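You operate a simulated robot arm through the tools that you are given. There is no shell and no other tool. Be economical: measure what you need, move in short steps, check, and stop when the job is done.

Carry out the task below with a simulated robot arm. There is one attempt and no reset: what you move stays moved.

TASK
Glue the pointed block to the square block and clamp them till set.
Fine: one dab from the glue pen, teal arm parked again, vice knob at tight.
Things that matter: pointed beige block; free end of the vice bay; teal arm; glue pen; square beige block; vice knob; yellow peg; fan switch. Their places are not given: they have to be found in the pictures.

It is judged by the outcome, as a careful person would: the job done as asked, and still so three seconds after it is handed in. It fails if anything else is knocked over, pushed out of place, dropped, spilled or broken.

THE ROBOT
A 6-joint arm with a two-finger parallel gripper, fixed in place. Base frame: the origin is at the foot of the arm, x ahead of it, y to its left, z up; the work surface is at about z = 0.3. Lengths are in cm, angles in rad, forces in N, time in s.
With the tool pointing down near the work surface it reaches from about 14 to 58 cm from the base axis. Its first joint turns from -1.152 to 1.152 rad. Payload 2.1 kg.
Tool frame: the origin (TCP) lies between the finger pads and is the grasp point; the fingertips stand 3 cm ahead of it; z points along the fingers, y is the line along which they close. The gripper opens to 9.4 cm. The fingers are 2.8 cm wide and 1 cm thick; the gripper's body (5 by 9.6 cm) begins 5.5 cm behind the TCP.
Orientation is told as [roll, pitch, yaw] about the base's x, y, z axes, in that order, counted from this pose: with the fingers straight down and closing along the base's y, the tool's x points along the base's -x, its y along +y and its z along -z.

THE INTERFACE
- The arm moves only by the tool apply_moves. Its argument "steps" is a list of rows, each a list of 3 entries, a list of its own where there are three numbers: the shift along the base's x, y, z in m, then the turn, a rotation vector about the base's x, y, z in rad, then the finger opening in m, from 0 to 0.094. In form: [[[tx, ty, tz], [ax, ay, az], grip], ...]. A call has 1 to 10 rows; each row is the pose to reach, as a shift and turn from the pose commanded when the call began. A row lasts 0.2 s, in which the tool goes at most 5 cm and 0.15 rad; a call with a longer step from one row to the next is refused whole, and so is a gripper value outside its range. A pose out of reach is approached as far as the arm can. The call stops where the force on the tool passes 70 N (or 10 N more than at its start, if that is more) or the arm is blocked; 0.2 s more then pass. The fingers move at their own pace (about 7.2 cm/s each) and stop on an object; they squeeze with about 36 N. The grip force told is the motor's: it shows also when the fingers shut on nothing. Time passes only in rows, and 0.2 s behind the last, so rows that repeat a pose let the fingers close. It gives the time, the measured TCP pose, the force on the tool (base axes), the opening and the grip force at its end, in the units of the frame above (readings bear some noise), and new pictures: "show" is both (left out), scene, wrist or none.
- Cameras (640 x 400 px; columns grow to the right, rows downward): "scene" is fixed at [8.07, -41.69, 49.52]; the picture's right is [0.38, -0.93, 0.00], its down [-0.53, -0.21, -0.82] and it looks along [0.76, 0.31, -0.57] (base axes); focal length 214 px, centre (320, 200). "wrist" rides on the gripper at [-3.7, 0, -5.8] in the tool frame; the picture's right is [0.00, -1.00, 0.00], its down [0.97, 0.00, -0.24] and it looks along [0.24, 0.00, 0.97] (tool axes); focal length 218 px, centre (320, 200).
- locate(camera, pixels): there is no depth. For up to 12 entries [column, row, z] of the newest picture of that camera ("zoom" is the newest enlarged one), the place [x, y] in the base frame at which the ray of that pixel passes the height z, good to about 0.2 cm, but the place of the scene camera against the robot may be out by one fixed shift of up to 1.8 cm in any direction. No time passes.
- zoom(camera, box): a new picture of the part [left, top, right, bottom] of that camera's present view, enlarged. No time passes.
- sign_off(): hands the job in; it is judged then, once.

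Work in short steps. Measure before you move; look again where a grasp or a placing could have gone wrong, and mend it. You have 80 turns and 120 pictures in all, the two below and enlarged ones among them. Open the gripper and draw the arm clear of the work before you hand the job in, unless the task says otherwise; then end with one line.

The tools are called after ">>>" as a command line: name --argument value ..., lists and objects as JSON in quotes. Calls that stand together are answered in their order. apply_moves: Moves the arm, as the interface text tells. Its arguments: {"type":"object","properties":{"steps":{"type":"array"},"show":{"type":"string","enum":["both","scene","wrist","none"]}},"required":["steps"]} The other tools are called the same way: locate (camera, pixels) gives the place at which the rays of pixels pass given heights; zoom (camera, box) takes an enlarged picture of a part of a camera's view; sign_off () hands the job in.

At the start:

```text
t: 0.0
eef_pos: [28.88, -15.1, 40.86]
ee_rot: [0.001, -0.001, 0.0]
force: [-0.4, 0.0, -1.5]
grip_width: 9.39
gripper_force: 0.0
```

scene: 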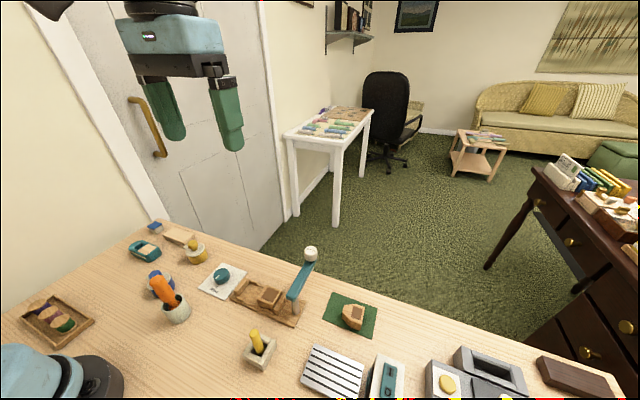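
wrist: 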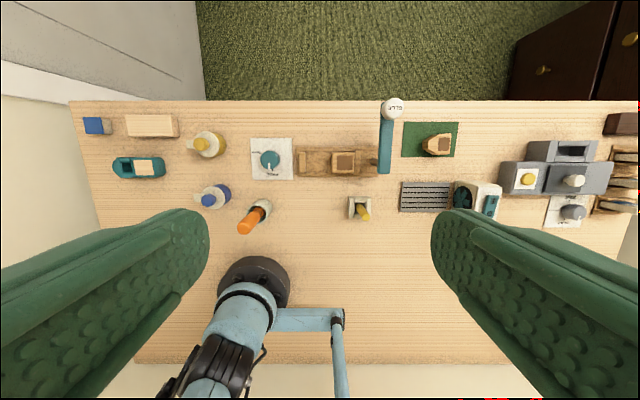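

The wrist view shows the vice bay near (340,162), the teal arm near (386,140), the pointed block at (437,145) and the glue pen possibly at (255,215) or (362,208). I'll enlarge to see details.

>>> zoom --camera "wrist" --box '[180, 90, 340, 240]'

>>> zoom --camera "wrist" --box '[290, 90, 470, 230]'

>>> zoom --camera "scene" --box '[120, 210, 400, 385]'

>>> zoom --camera "wrist" --box '[390, 110, 640, 240]'

```text
2.67 times, centred on (260, 165) of wrist
```

zoom: 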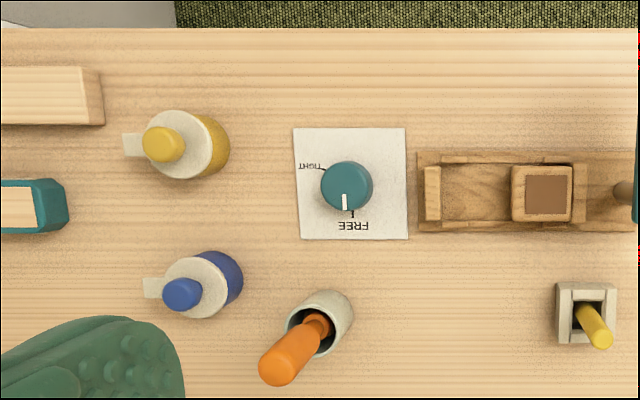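

```text
2.86 times, centred on (380, 160) of wrist
```

zoom: 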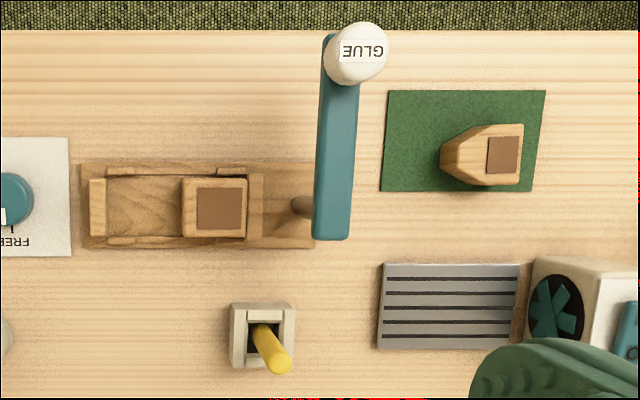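

```text
2.29 times, centred on (260, 298) of scene
```

zoom: 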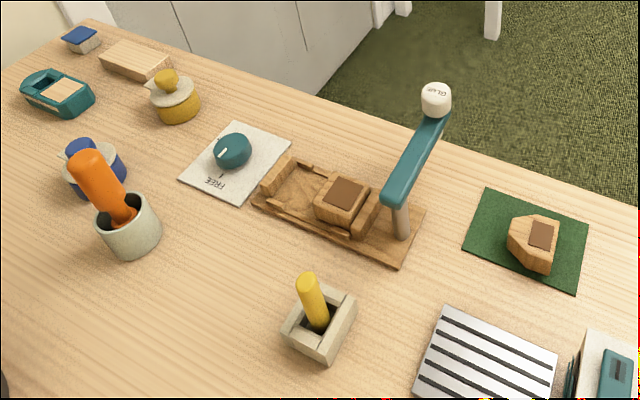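

```text
2.56 times, centred on (515, 175) of wrist
```

zoom: 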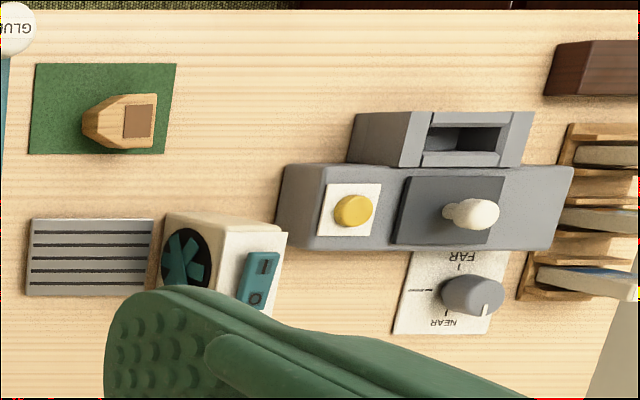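

>>> zoom --camera "scene" --box '[290, 330, 410, 400]'

>>> zoom --camera "scene" --box '[220, 240, 330, 370]'

>>> locate --camera "wrist" --pixels '[[345, 162, 3], [440, 145, 3], [385, 165, 10], [392, 107, 10], [358, 205, 3], [270, 160, 2], [320, 162, 1], [298, 162, 1], [378, 162, 1], [460, 196, 5]]'

```text
5.33 times, centred on (350, 365) of scene
```

zoom: 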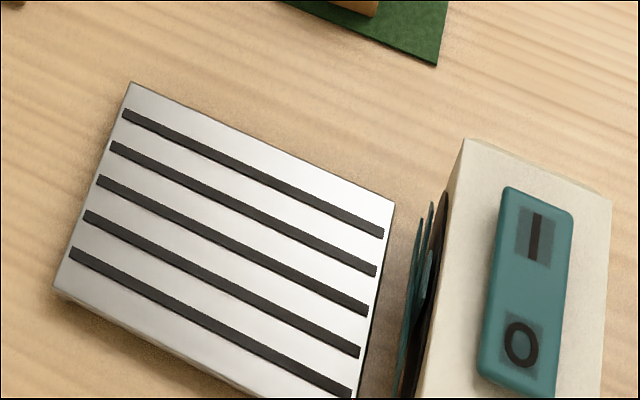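

```text
3.08 times, centred on (275, 305) of scene
```

zoom: 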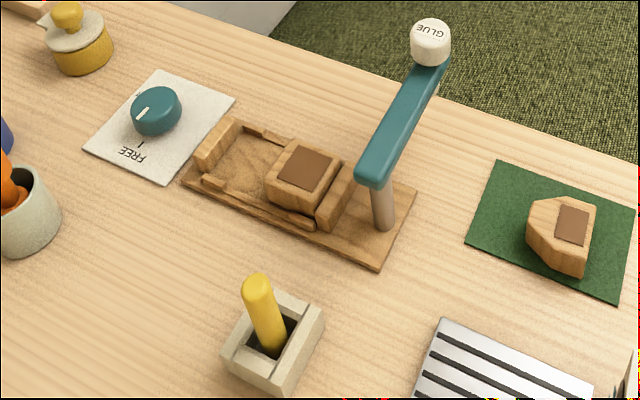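

```text
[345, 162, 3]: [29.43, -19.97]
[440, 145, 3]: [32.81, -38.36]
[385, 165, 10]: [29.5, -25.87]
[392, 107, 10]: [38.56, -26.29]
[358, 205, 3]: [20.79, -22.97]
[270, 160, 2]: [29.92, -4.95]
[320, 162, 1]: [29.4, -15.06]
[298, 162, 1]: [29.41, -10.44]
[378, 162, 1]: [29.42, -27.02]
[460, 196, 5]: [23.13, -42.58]
```

I'll go lower, over the vice, for a closer look (TCP z about 25, well above the pen).

>>> apply_moves --steps '[[[0, -0.02, -0.04], [0, 0, 0], 0.094], [[0, -0.04, -0.08], [0, 0, 0], 0.094], [[0, -0.06, -0.12], [0, 0, 0], 0.094], [[0, -0.07, -0.16], [0, 0, 0], 0.094]]' --show "wrist"

```text
t: 1.0
eef_pos: [29.17, -22.06, 24.61]
ee_rot: [0.001, -0.002, -0.001]
force: [-0.1, 0.3, 0.0]
grip_width: 9.4
gripper_force: 0.0
```

wrist: 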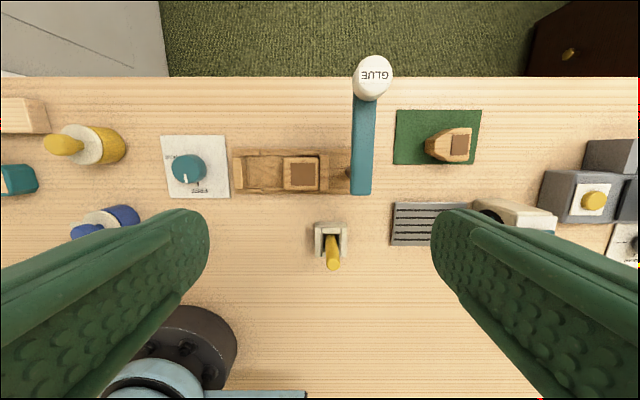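

>>> zoom --camera "wrist" --box '[220, 50, 400, 200]'

>>> zoom --camera "wrist" --box '[285, 200, 435, 290]'

>>> zoom --camera "wrist" --box '[380, 100, 500, 180]'

>>> zoom --camera "wrist" --box '[140, 110, 260, 210]'

```text
2.67 times, centred on (310, 125) of wrist
```

zoom: 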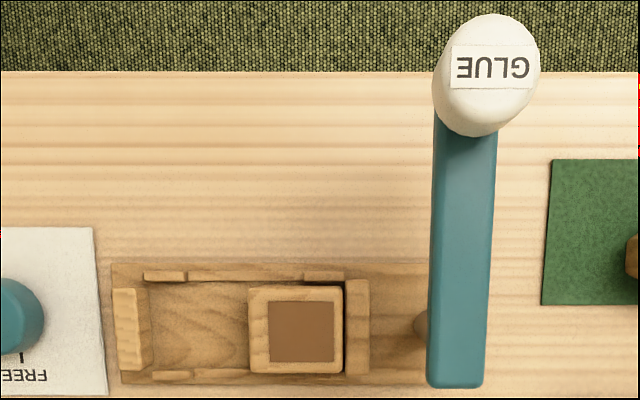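

```text
4.27 times, centred on (360, 245) of wrist
```

zoom: 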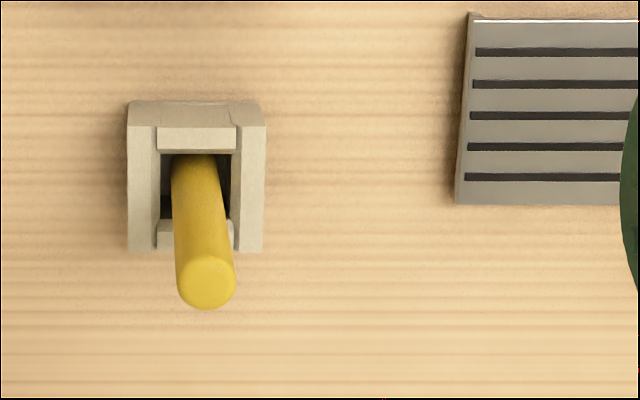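

```text
5.00 times, centred on (440, 140) of wrist
```

zoom: 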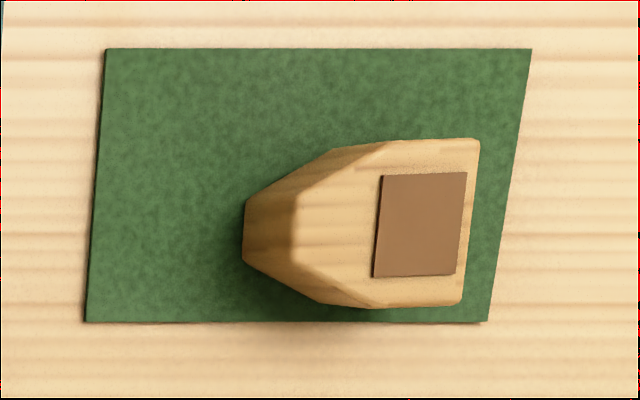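

```text
4.00 times, centred on (200, 160) of wrist
```

zoom: 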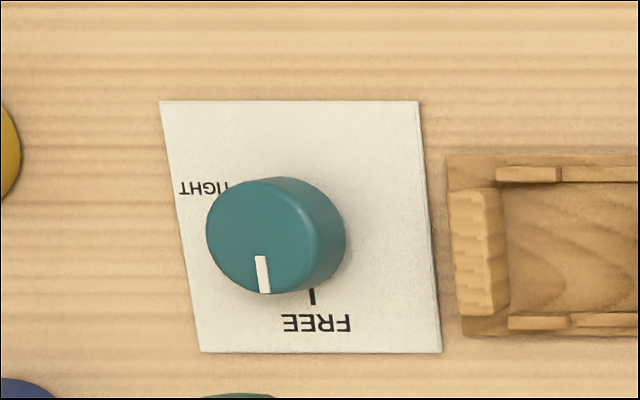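

>>> locate --camera "wrist" --pixels '[[373.7, 76.3, 10.5], [362, 193, 8], [352.5, 194, 8], [370.5, 194, 8], [303, 174, 4], [284, 174, 4], [319, 174, 4], [234, 175, 1], [275, 174, 3], [467.5, 145, 3.5], [430, 147, 3], [350, 173, 1]]'

>>> locate --camera "scene" --pixels '[[311, 253, 10.5], [295, 310, 0.8], [270, 296, 4], [353, 315, 4], [221, 276, 3], [262, 338, 5], [295, 296, 8]]'

```text
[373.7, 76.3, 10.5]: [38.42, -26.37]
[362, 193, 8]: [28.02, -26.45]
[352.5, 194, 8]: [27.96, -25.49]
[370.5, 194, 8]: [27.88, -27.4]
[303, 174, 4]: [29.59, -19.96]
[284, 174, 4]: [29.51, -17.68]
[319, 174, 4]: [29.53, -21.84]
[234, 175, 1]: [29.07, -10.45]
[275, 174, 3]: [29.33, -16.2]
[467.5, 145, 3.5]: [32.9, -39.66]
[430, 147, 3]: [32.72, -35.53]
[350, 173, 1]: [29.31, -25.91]
```

```text
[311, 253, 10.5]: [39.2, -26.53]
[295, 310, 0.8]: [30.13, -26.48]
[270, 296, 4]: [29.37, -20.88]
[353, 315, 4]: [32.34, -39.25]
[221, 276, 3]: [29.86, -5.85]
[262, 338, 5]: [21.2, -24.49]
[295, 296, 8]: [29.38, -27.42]
```

Cap of the glue pen is at about (38.4,-26.4, z 10.5), pivot near (29.3,-26.3), so the arm swings over the joint face of the square block. I'll move over the bar's middle and look closer.

>>> apply_moves --steps '[[[0.02, -0.02, -0.03], [0, 0, 0], 0.07], [[0.04, -0.04, -0.06], [0, 0, 0], 0.06], [[0.048, -0.043, -0.095], [0, 0, 0], 0.05], [[0.048, -0.043, -0.095], [0, 0, 0], 0.05]]'

```text
t: 2.0
eef_pos: [34.01, -26.41, 15.07]
ee_rot: [0.0, -0.002, -0.001]
force: [-0.1, 0.0, -0.7]
grip_width: 5.0
gripper_force: 0.2
```

scene: 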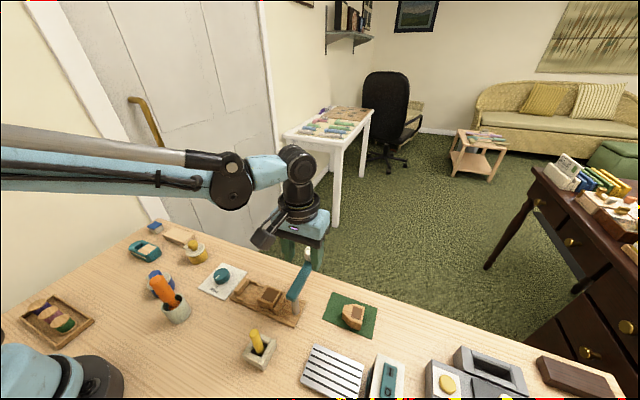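
wrist: 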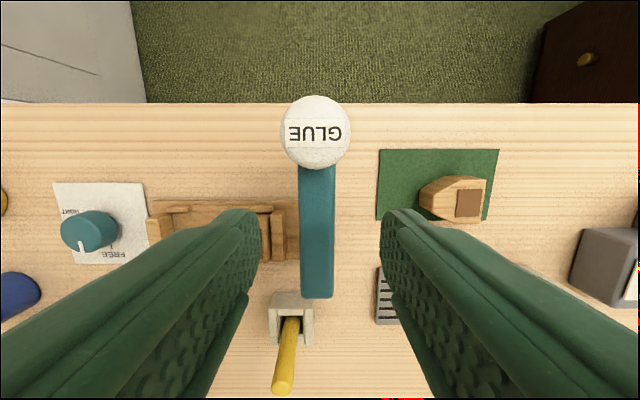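

>>> zoom --camera "scene" --box '[240, 210, 360, 330]'

>>> locate --camera "wrist" --pixels '[[315, 130, 10.5], [299, 220, 7.3], [335, 220, 7.3], [317, 298, 7.3], [317, 298, 6.5], [299, 290, 7]]'

```text
3.33 times, centred on (300, 270) of scene
```

zoom: 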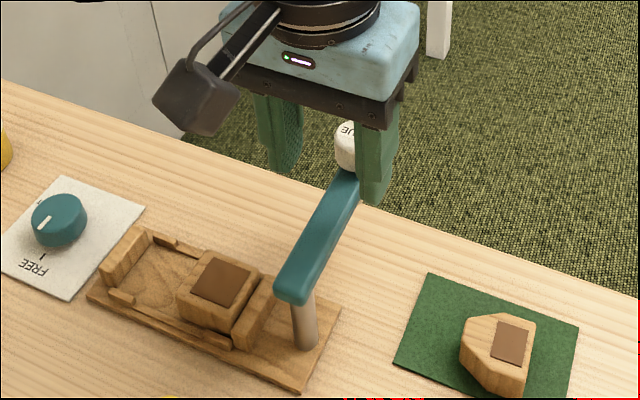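

```text
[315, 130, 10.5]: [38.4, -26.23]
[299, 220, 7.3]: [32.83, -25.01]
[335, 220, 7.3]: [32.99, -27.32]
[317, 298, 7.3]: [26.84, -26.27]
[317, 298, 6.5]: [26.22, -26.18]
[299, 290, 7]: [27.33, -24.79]
```

Bar top is around z 9, width about 2, centered at y≈-26.2. I descend to straddle it (tips at about 6.5) and narrow the fingers.

>>> apply_moves --steps '[[[0, 0.001, -0.03], [0, 0, 0], 0.05], [[0, 0.001, -0.056], [0, 0, 0], 0.05], [[0, 0.001, -0.056], [0, 0, 0], 0.028], [[0, 0.001, -0.056], [0, 0, 0], 0.028]]'

>>> zoom --camera "scene" --box '[240, 210, 360, 330]'

```text
t: 3.0
eef_pos: [33.95, -26.19, 9.78]
ee_rot: [0.0, -0.003, -0.001]
force: [0.2, -0.5, -0.3]
grip_width: 2.8
gripper_force: 0.0
```

scene: 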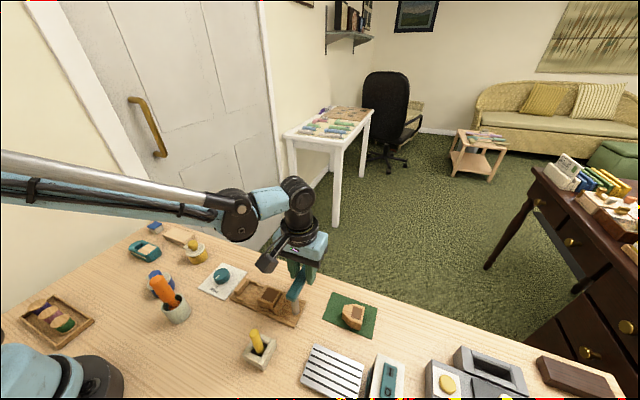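
wrist: 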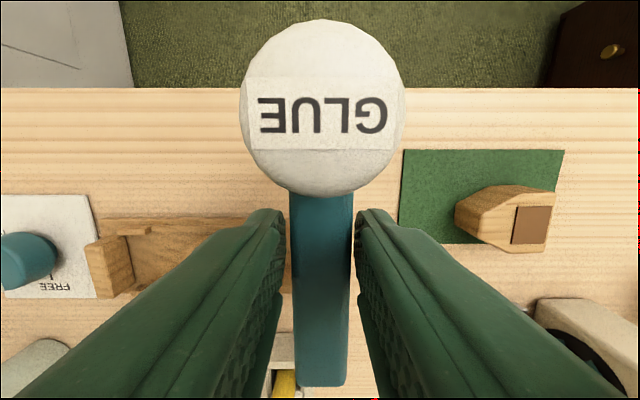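

```text
3.33 times, centred on (300, 270) of scene
```

zoom: 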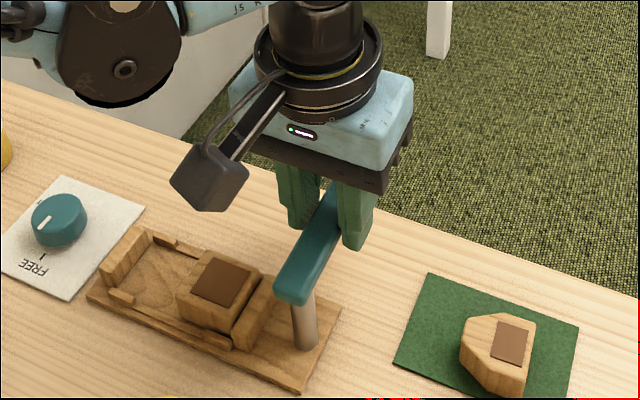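

Straddled with small clearance. I swing the bar counter-clockwise about the pivot, first 0.7 rad.

>>> apply_moves --steps '[[[-0.0005, 0.0064, 0], [0, 0, 0.14], 0.028], [[-0.0018, 0.0127, 0], [0, 0, 0.28], 0.028], [[-0.004, 0.0188, 0], [0, 0, 0.42], 0.028], [[-0.007, 0.0244, 0], [0, 0, 0.56], 0.028], [[-0.0108, 0.0296, 0], [0, 0, 0.7], 0.028]]'

```text
t: 4.2
eef_pos: [32.79, -23.34, 9.53]
ee_rot: [0.0, -0.002, 0.703]
force: [0.1, -0.4, -0.5]
grip_width: 2.81
gripper_force: 0.2
```

scene: 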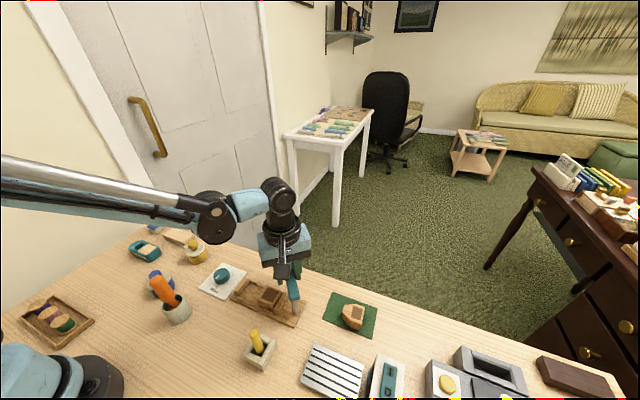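
wrist: 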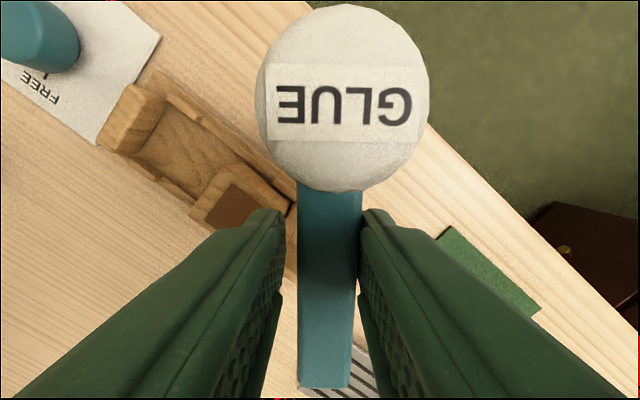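

>>> apply_moves --steps '[[[-0.0045, 0.0046, 0], [0, 0, 0.14], 0.028], [[-0.0096, 0.0086, 0], [0, 0, 0.28], 0.028], [[-0.0151, 0.0118, 0], [0, 0, 0.42], 0.028], [[-0.0211, 0.0142, 0], [0, 0, 0.56], 0.028], [[-0.0274, 0.0157, 0], [0, 0, 0.7], 0.028]]'

>>> zoom --camera "scene" --box '[200, 220, 340, 340]'

```text
t: 5.4
eef_pos: [29.88, -21.72, 9.68]
ee_rot: [0.0, -0.001, 1.403]
force: [-0.1, -0.3, 1.1]
grip_width: 2.85
gripper_force: 0.0
```

scene: 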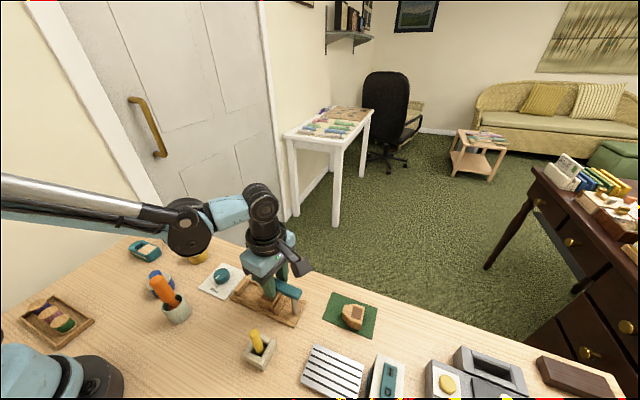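
wrist: 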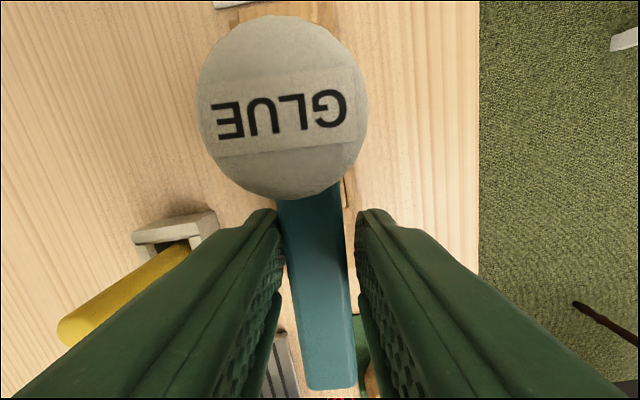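

```text
3.33 times, centred on (270, 280) of scene
```

zoom: 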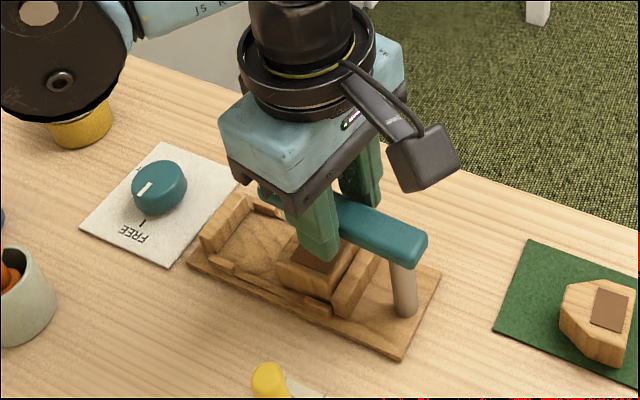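

>>> locate --camera "wrist" --pixels '[[282, 107, 10.5], [333, 385, 9], [282, 107, 10.2]]'

```text
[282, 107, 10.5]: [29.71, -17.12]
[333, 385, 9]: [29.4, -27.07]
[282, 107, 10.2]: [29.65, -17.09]
```

The arm has settled about parallel to the bay (pen at (29.6,-17.1)). I open, rise, and inspect.

>>> apply_moves --steps '[[[0, 0, 0], [0, 0, 0], 0.05], [[0, 0, 0.0], [0, 0, 0], 0.05], [[0, 0, 0.04], [0, 0, 0], 0.05], [[0, 0, 0.08], [0, 0, 0], 0.05], [[0, -0.03, 0.12], [0, 0, 0], 0.05]]'

>>> zoom --camera "scene" --box '[200, 220, 340, 340]'

```text
t: 6.6
eef_pos: [30.03, -24.65, 21.6]
ee_rot: [0.0, -0.003, 1.401]
force: [-0.5, 0.0, -0.2]
grip_width: 5.02
gripper_force: 0.0
```

scene: 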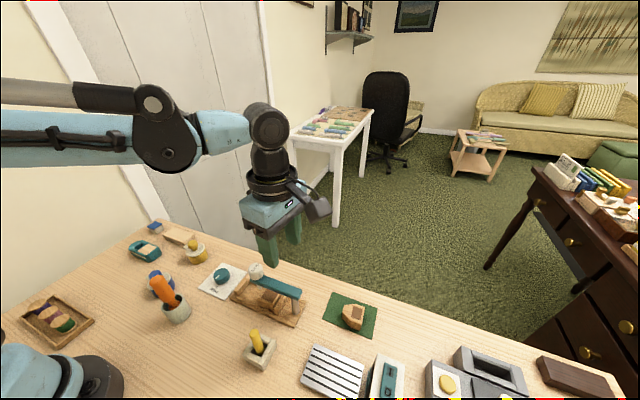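
wrist: 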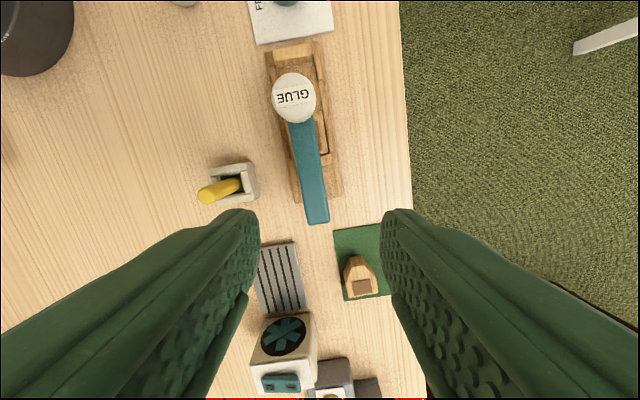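

```text
3.33 times, centred on (270, 280) of scene
```

zoom: 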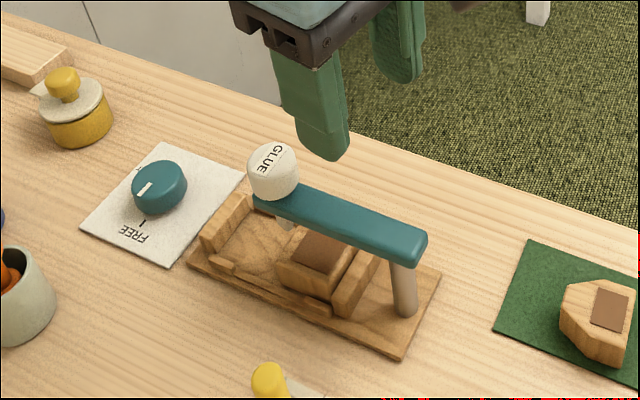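

>>> locate --camera "wrist" --pixels '[[295, 95, 10.5], [317, 222, 9], [293, 52, 3], [305, 198, 1]]'

>>> zoom --camera "wrist" --box '[240, 30, 360, 230]'

```text
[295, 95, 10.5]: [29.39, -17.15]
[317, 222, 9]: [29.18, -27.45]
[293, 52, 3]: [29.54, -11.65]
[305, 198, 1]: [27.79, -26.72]
```

```text
2.00 times, centred on (300, 130) of wrist
```

zoom: 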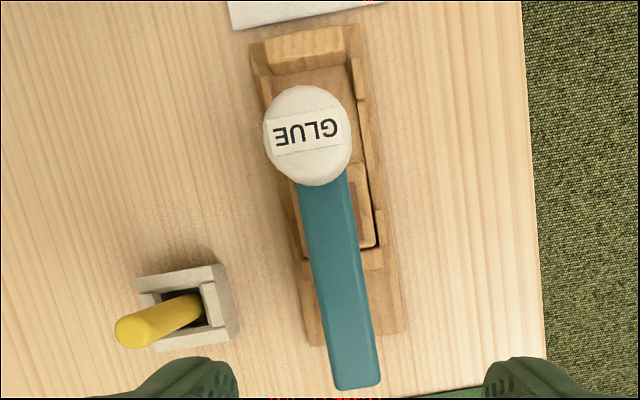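

The pen is lined up over the joint end. I close the fingers and hover above the cap at (29.4,-17.1).

>>> apply_moves --steps '[[[-0.003, 0.04, 0], [0, 0, 0], 0.0], [[-0.0063, 0.0755, -0.02], [0, 0, 0], 0.0], [[-0.0063, 0.0755, -0.06], [0, 0, 0], 0.0], [[-0.0063, 0.0755, -0.073], [0, 0, 0], 0.0], [[-0.0063, 0.0755, -0.073], [0, 0, 0], 0.0]]'

>>> zoom --camera "scene" --box '[200, 220, 340, 340]'

```text
t: 7.8
eef_pos: [29.52, -17.03, 14.42]
ee_rot: [0.0, -0.003, 1.403]
force: [-0.1, 0.7, 1.8]
grip_width: 0.0
gripper_force: 33.3
```

scene: 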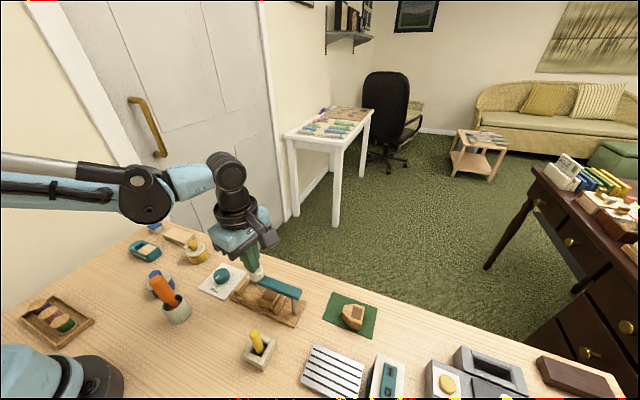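
wrist: 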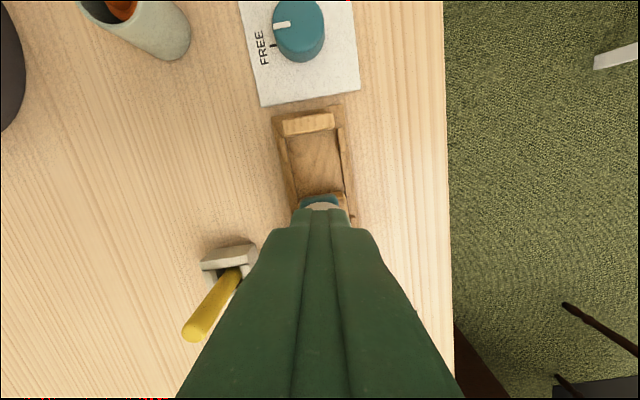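

```text
3.33 times, centred on (270, 280) of scene
```

zoom: 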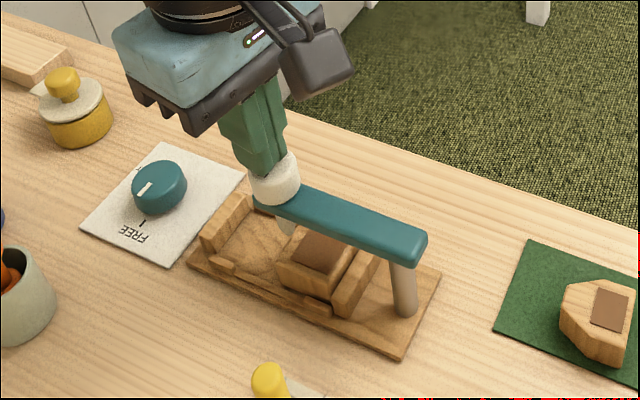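

>>> apply_moves --steps '[[[0, 0, -0.003], [0, 0, 0], 0.0], [[0, 0, -0.006], [0, 0, 0], 0.0], [[0, 0, -0.009], [0, 0, 0], 0.0]]' --show "scene"

>>> zoom --camera "scene" --box '[200, 220, 340, 340]'

```text
t: 8.6
eef_pos: [29.44, -17.09, 13.62]
ee_rot: [0.0, -0.002, 1.402]
force: [1.1, 5.6, 44.8]
grip_width: 0.0
gripper_force: 32.9
```

scene: 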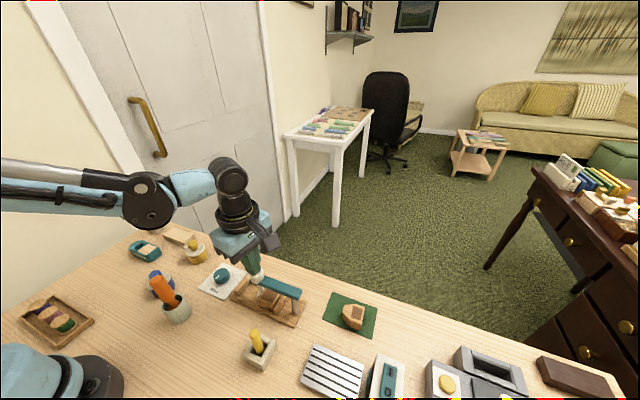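

```text
3.33 times, centred on (270, 280) of scene
```

zoom: 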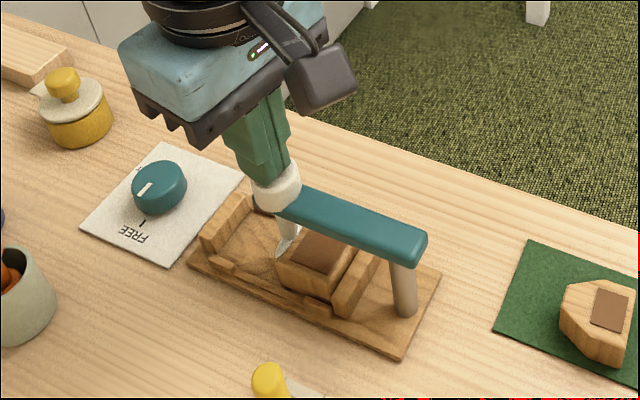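

The cap moved down about 7 mm and force is 45 N, likely bottomed. I check the tip closely before releasing.

>>> zoom --camera "scene" --box '[235, 260, 295, 310]'

```text
8.00 times, centred on (265, 285) of scene
```

zoom: 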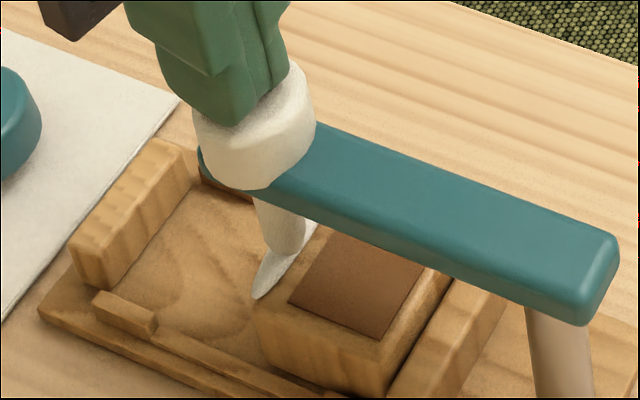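

The cap is down on the bar; whitish glue seems to be on the block's +y face. Lifting off.

>>> apply_moves --steps '[[[0, 0, 0.02], [0, 0, 0], 0.0], [[0, 0, 0.05], [0, 0, 0], 0.02], [[0, 0, 0.08], [0, 0, 0], 0.05], [[0, -0.045, 0.08], [0, 0, 0], 0.05]]'

>>> zoom --camera "scene" --box '[225, 250, 315, 325]'

```text
t: 9.6
eef_pos: [29.4, -21.65, 21.62]
ee_rot: [0.002, 0.0, 1.4]
force: [0.3, -0.5, 0.1]
grip_width: 5.0
gripper_force: 0.0
```

scene: 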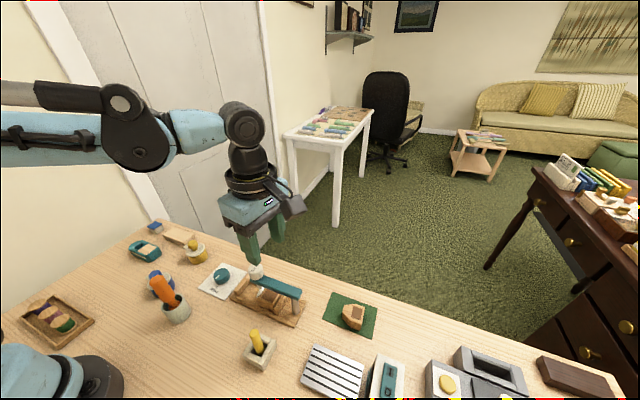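
wrist: 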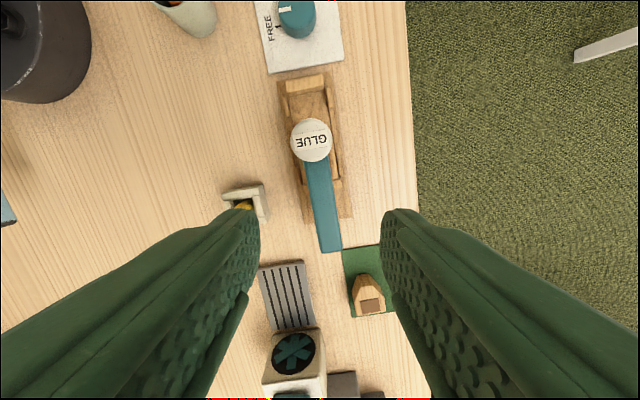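

```text
5.33 times, centred on (270, 288) of scene
```

zoom: 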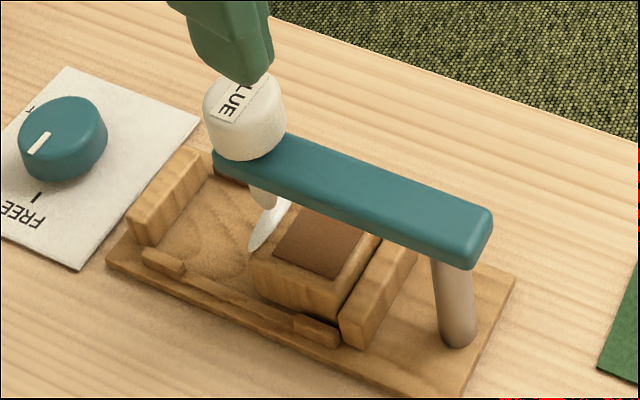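

A white glue dab is on the square block's +y face. Now straddle the bar again (turn +0.15) to swing it back.

>>> apply_moves --steps '[[[0.0, 0, -0.04], [0, 0, 0.14], 0.05], [[0.0, 0, -0.08], [0, 0, 0.14], 0.05], [[0.0, 0, -0.12], [0, 0, 0.14], 0.05], [[0.0, 0, -0.12], [0, 0, 0.14], 0.03], [[0.0, 0, -0.12], [0, 0, 0.14], 0.028]]' --show "wrist"

```text
t: 10.8
eef_pos: [29.28, -21.79, 9.44]
ee_rot: [-0.001, -0.002, 1.541]
force: [-0.9, 0.8, 0.3]
grip_width: 2.8
gripper_force: 0.0
```

wrist: 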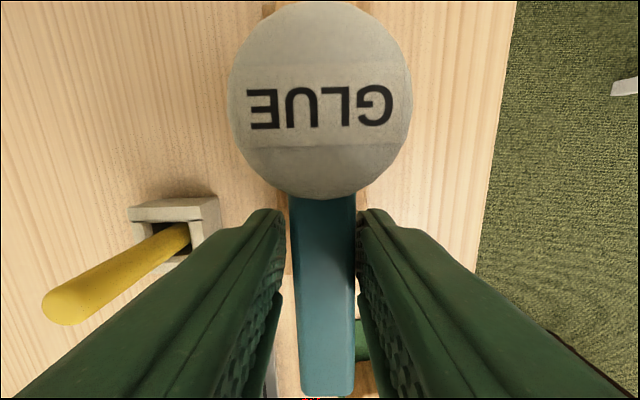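

>>> apply_moves --steps '[[[0.0063, -0.0006, 0], [0, 0, -0.14], 0.028], [[0.0125, -0.0021, 0], [0, 0, -0.28], 0.028], [[0.0184, -0.0045, 0], [0, 0, -0.42], 0.028], [[0.0239, -0.0077, 0], [0, 0, -0.56], 0.028], [[0.029, -0.0116, 0], [0, 0, -0.7], 0.028], [[0.0334, -0.0162, 0], [0, 0, -0.84], 0.028], [[0.0371, -0.0213, 0], [0, 0, -0.98], 0.028], [[0.0401, -0.0269, 0], [0, 0, -1.12], 0.028], [[0.0423, -0.0329, 0], [0, 0, -1.26], 0.028], [[0.0437, -0.0391, 0], [0, 0, -1.4], 0.028]]'

```text
t: 13.0
eef_pos: [33.74, -25.68, 9.46]
ee_rot: [0.0, -0.003, 0.138]
force: [0.3, 1.2, 0.7]
grip_width: 2.83
gripper_force: 0.0
```

scene: 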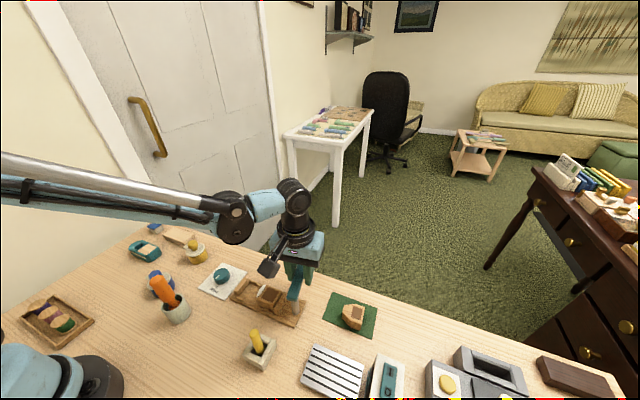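
wrist: 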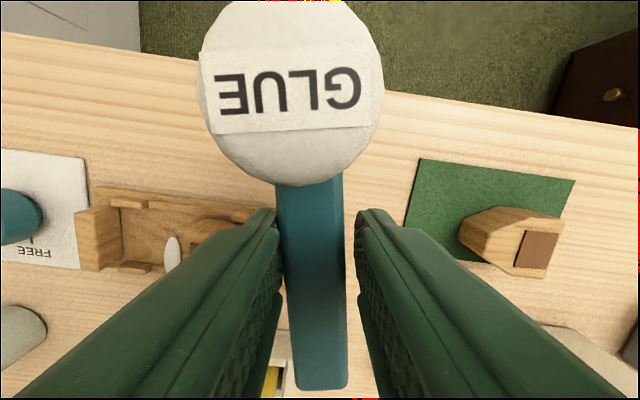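

>>> apply_moves --steps '[[[0.0008, -0.005, 0], [0, 0, -0.09], 0.028], [[0.001, -0.0095, 0], [0, 0, -0.14], 0.028], [[0.001, -0.0095, 0], [0, 0, -0.14], 0.028]]'

>>> locate --camera "wrist" --pixels '[[320, 110, 10.5]]'

```text
t: 13.8
eef_pos: [33.73, -26.48, 9.52]
ee_rot: [0.0, -0.002, 0.0]
force: [-0.3, 1.7, -0.9]
grip_width: 2.89
gripper_force: 0.5
```

scene: 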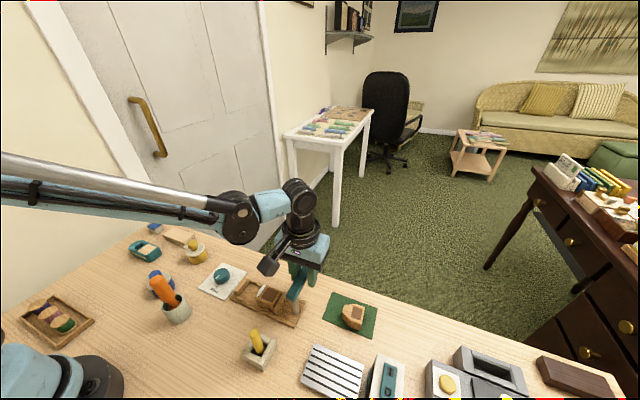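
wrist: 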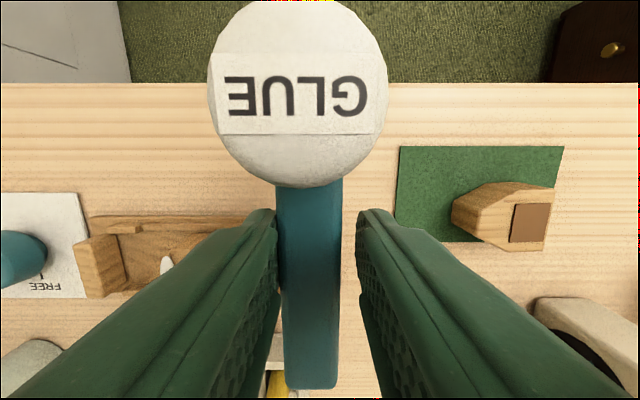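

```text
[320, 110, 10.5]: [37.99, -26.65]
```

>>> apply_moves --steps '[[[0, 0.0035, 0], [0, 0, 0], 0.045], [[0, 0.0035, 0], [0, 0, 0], 0.05], [[0, 0.0035, 0.05], [0, 0, 0], 0.05], [[0, 0.003, 0.08], [0, 0, 0], 0.05], [[-0.03, 0.003, 0.11], [0, 0, 0], 0.08]]'

>>> zoom --camera "wrist" --box '[200, 60, 500, 260]'

```text
t: 15.0
eef_pos: [30.47, -26.39, 20.39]
ee_rot: [0.001, -0.002, 0.0]
force: [-0.7, -0.6, -0.3]
grip_width: 7.99
gripper_force: 0.0
```

scene: 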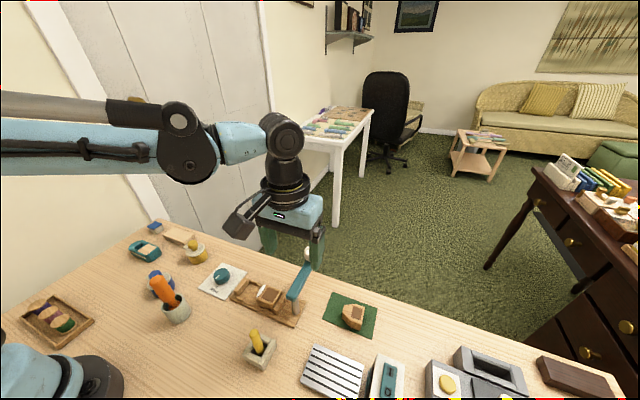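
wrist: 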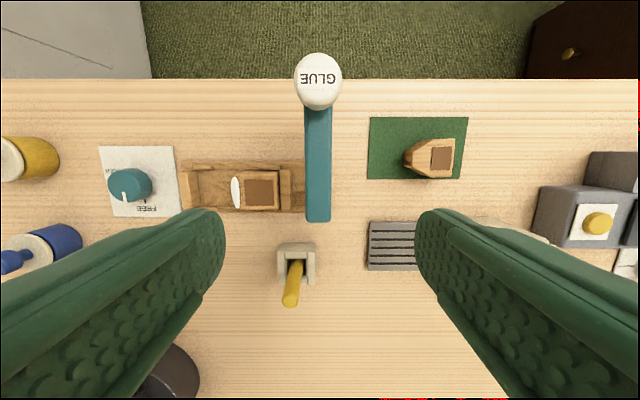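

```text
2.00 times, centred on (350, 160) of wrist
```

zoom: 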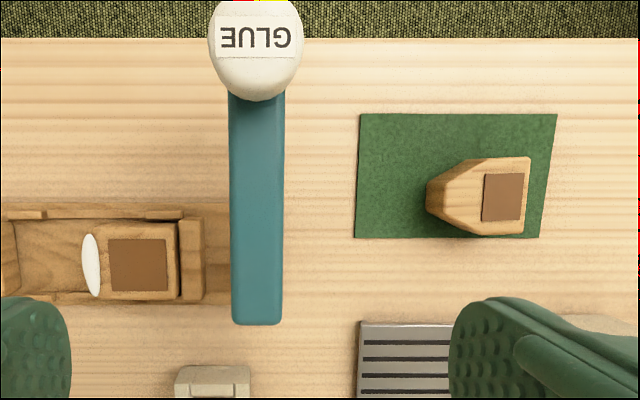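

Arm is parked and the dab is on the joint face. Next I move above the pointed block and measure it.

>>> apply_moves --steps '[[[0, -0.04, 0], [0, 0, 0.13], 0.08], [[0, -0.08, 0], [0, 0, 0.27], 0.08], [[0.01, -0.12, -0.0], [0, 0, 0.41], 0.08], [[0.02, -0.14, -0.02], [0, 0, 0.55], 0.08], [[0.022, -0.14, -0.04], [0, 0, 0.7], 0.08], [[0.022, -0.14, -0.05], [0, 0, 0.84], 0.08], [[0.022, -0.14, -0.05], [0, 0, 0.98], 0.08], [[0.022, -0.14, -0.05], [0, 0, 1.12], 0.08], [[0.022, -0.14, -0.05], [0, 0, 1.27], 0.08], [[0.022, -0.14, -0.05], [0, 0, 1.42], 0.08]]' --show "none"

>>> apply_moves --steps '[[[0, 0, 0], [0, 0, 0.1508], 0.08]]' --show "none"

>>> apply_moves --steps '[[[0, 0, 0], [0, 0, 0.149], 0.08]]'

```text
t: 17.2
eef_pos: [32.97, -40.25, 15.42]
ee_rot: [0.002, -0.002, 1.425]
force: [-1.3, -0.2, 0.2]
grip_width: 8.01
gripper_force: 0.1
```

```text
t: 17.6
eef_pos: [32.96, -40.31, 15.57]
ee_rot: [0.0, -0.003, 1.573]
force: [0.6, 0.4, -0.8]
grip_width: 8.02
gripper_force: 0.1
```

```text
t: 18.0
eef_pos: [32.84, -40.14, 15.38]
ee_rot: [-0.001, 0.0, 1.723]
force: [0.3, 0.3, 0.4]
grip_width: 8.02
gripper_force: 0.0
```

scene: 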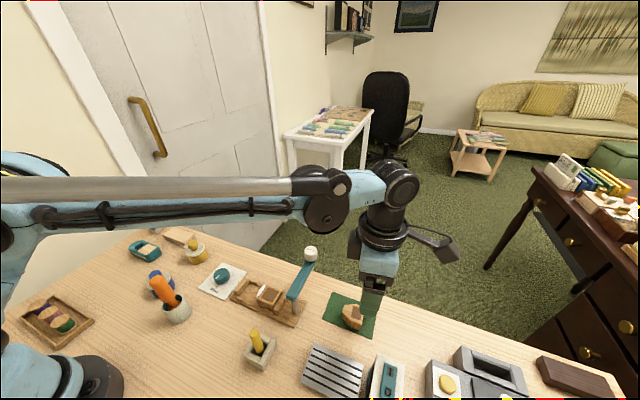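
wrist: 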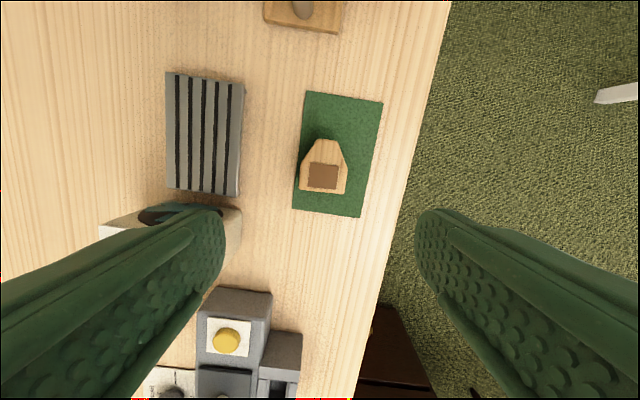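

>>> zoom --camera "wrist" --box '[270, 80, 400, 220]'

>>> locate --camera "wrist" --pixels '[[240, 212, 6], [232, 250, 6], [240, 212, 0.5], [301, 190, 4], [346, 193, 4], [322, 140, 4]]'

```text
2.86 times, centred on (335, 150) of wrist
```

zoom: 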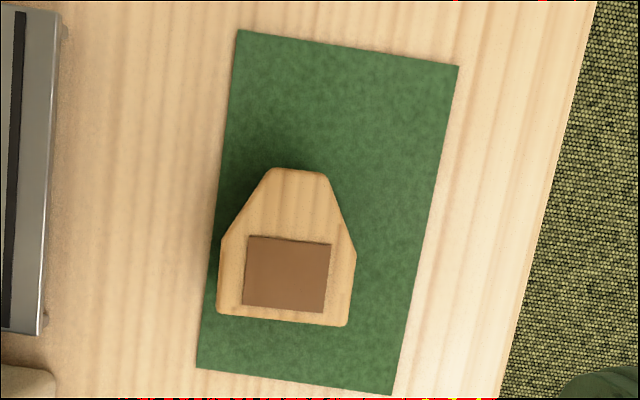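

```text
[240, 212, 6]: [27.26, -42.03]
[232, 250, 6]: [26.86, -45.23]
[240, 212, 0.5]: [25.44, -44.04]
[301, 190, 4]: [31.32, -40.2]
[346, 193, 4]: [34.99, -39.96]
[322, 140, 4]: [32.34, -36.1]
```

>>> apply_moves --steps '[[[0.001, 0.0163, 0], [0, 0, -0.1], 0.064], [[0.001, 0.0163, -0.04], [0, 0, -0.1], 0.064], [[0.001, 0.0163, -0.07], [0, 0, -0.1], 0.064], [[0.001, 0.0163, -0.07], [0, 0, -0.1], 0.064]]'

>>> zoom --camera "scene" --box '[300, 230, 440, 350]'

```text
t: 19.0
eef_pos: [32.89, -38.46, 8.41]
ee_rot: [0.0, 0.0, 1.619]
force: [-0.1, 0.1, -0.3]
grip_width: 6.39
gripper_force: 0.1
```

scene: 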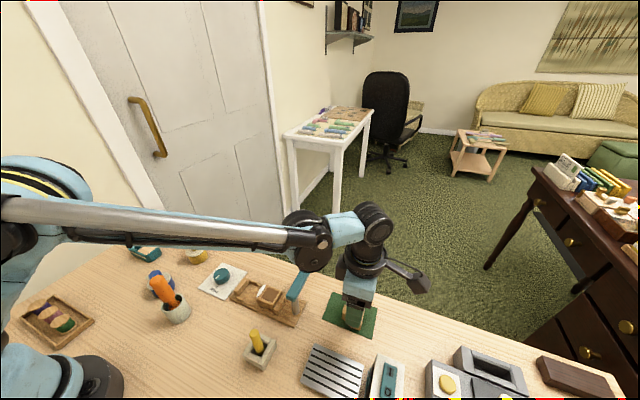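
wrist: 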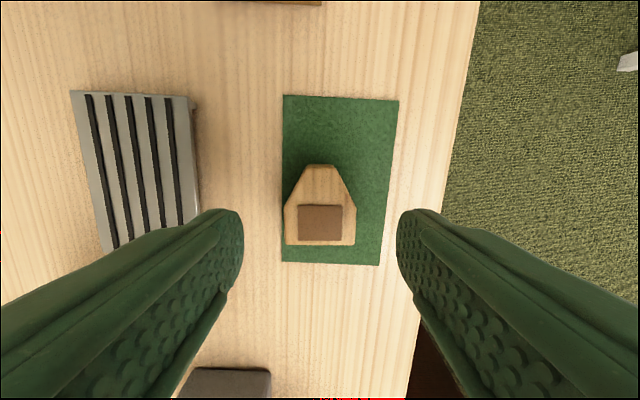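

```text
3.33 times, centred on (370, 290) of scene
```

zoom: 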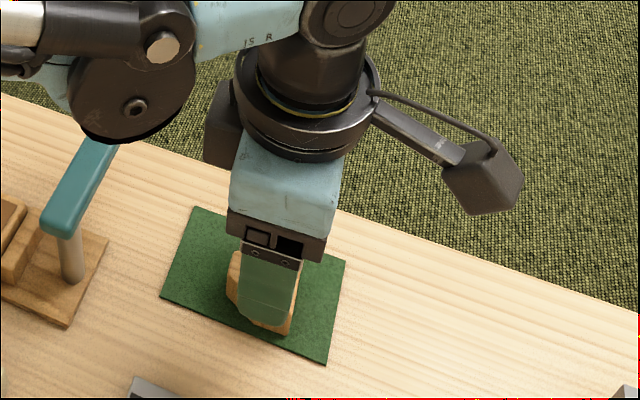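

>>> locate --camera "wrist" --pixels '[[284, 245, 3.5], [356, 245, 3.5], [320, 165, 3.5], [284, 207, 3.5], [320, 245, 4.2]]'

```text
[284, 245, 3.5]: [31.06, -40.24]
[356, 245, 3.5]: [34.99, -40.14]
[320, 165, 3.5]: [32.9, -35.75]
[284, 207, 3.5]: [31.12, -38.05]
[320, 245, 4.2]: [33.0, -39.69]
```

Block is centred between the fingers. Descend to z≈4.8 and close.

>>> apply_moves --steps '[[[0, 0, -0.02], [0, 0, 0], 0.064], [[0, 0, -0.036], [0, 0, 0], 0.064], [[0, 0, -0.036], [0, 0, 0], 0.034], [[0, 0, -0.036], [0, 0, 0], 0.034], [[0, 0, -0.036], [0, 0, 0], 0.034]]'

```text
t: 20.2
eef_pos: [33.1, -38.59, 4.92]
ee_rot: [0.001, -0.001, 1.62]
force: [0.5, 0.0, 0.3]
grip_width: 3.84
gripper_force: 36.0
```

scene: 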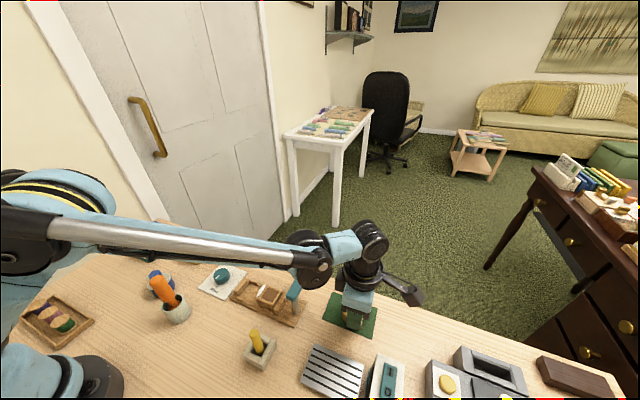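
wrist: 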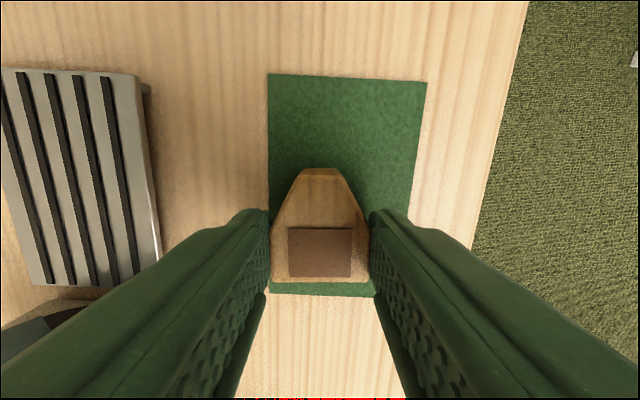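

Gripped (3.84 cm). Measure the back face relative to TCP, then lift.

>>> locate --camera "wrist" --pixels '[[320, 281, 3.5], [320, 281, 4], [320, 170, 3.5], [320, 170, 4]]'

>>> apply_moves --steps '[[[0, 0, 0.03], [0, 0, 0], 0.034], [[0, 0, 0.07], [0, 0, 0], 0.034], [[0, 0.0, 0.11], [0, 0, 0], 0.034], [[0, 0.0, 0.15], [0, 0, 0], 0.034]]'

```text
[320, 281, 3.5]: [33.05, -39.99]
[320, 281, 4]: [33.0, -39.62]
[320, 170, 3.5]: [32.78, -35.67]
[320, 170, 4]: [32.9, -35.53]
```

```text
t: 21.2
eef_pos: [33.11, -38.61, 20.14]
ee_rot: [0.001, -0.003, 1.622]
force: [0.1, 0.4, 0.0]
grip_width: 3.86
gripper_force: 35.4
```

scene: 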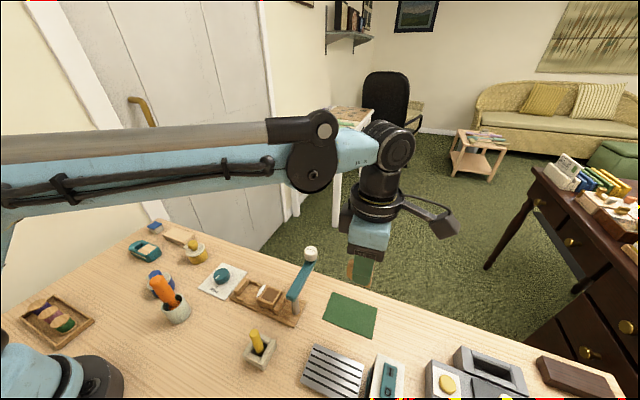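
wrist: 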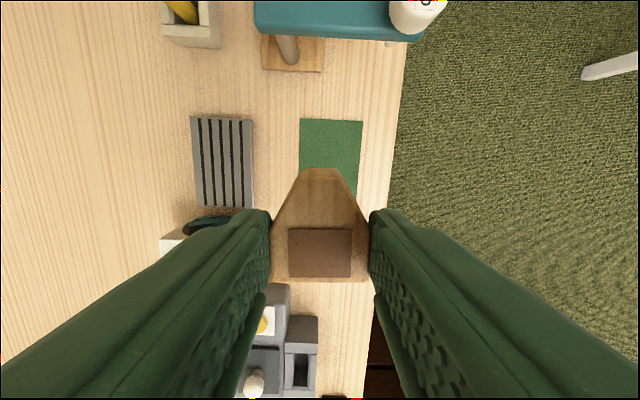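

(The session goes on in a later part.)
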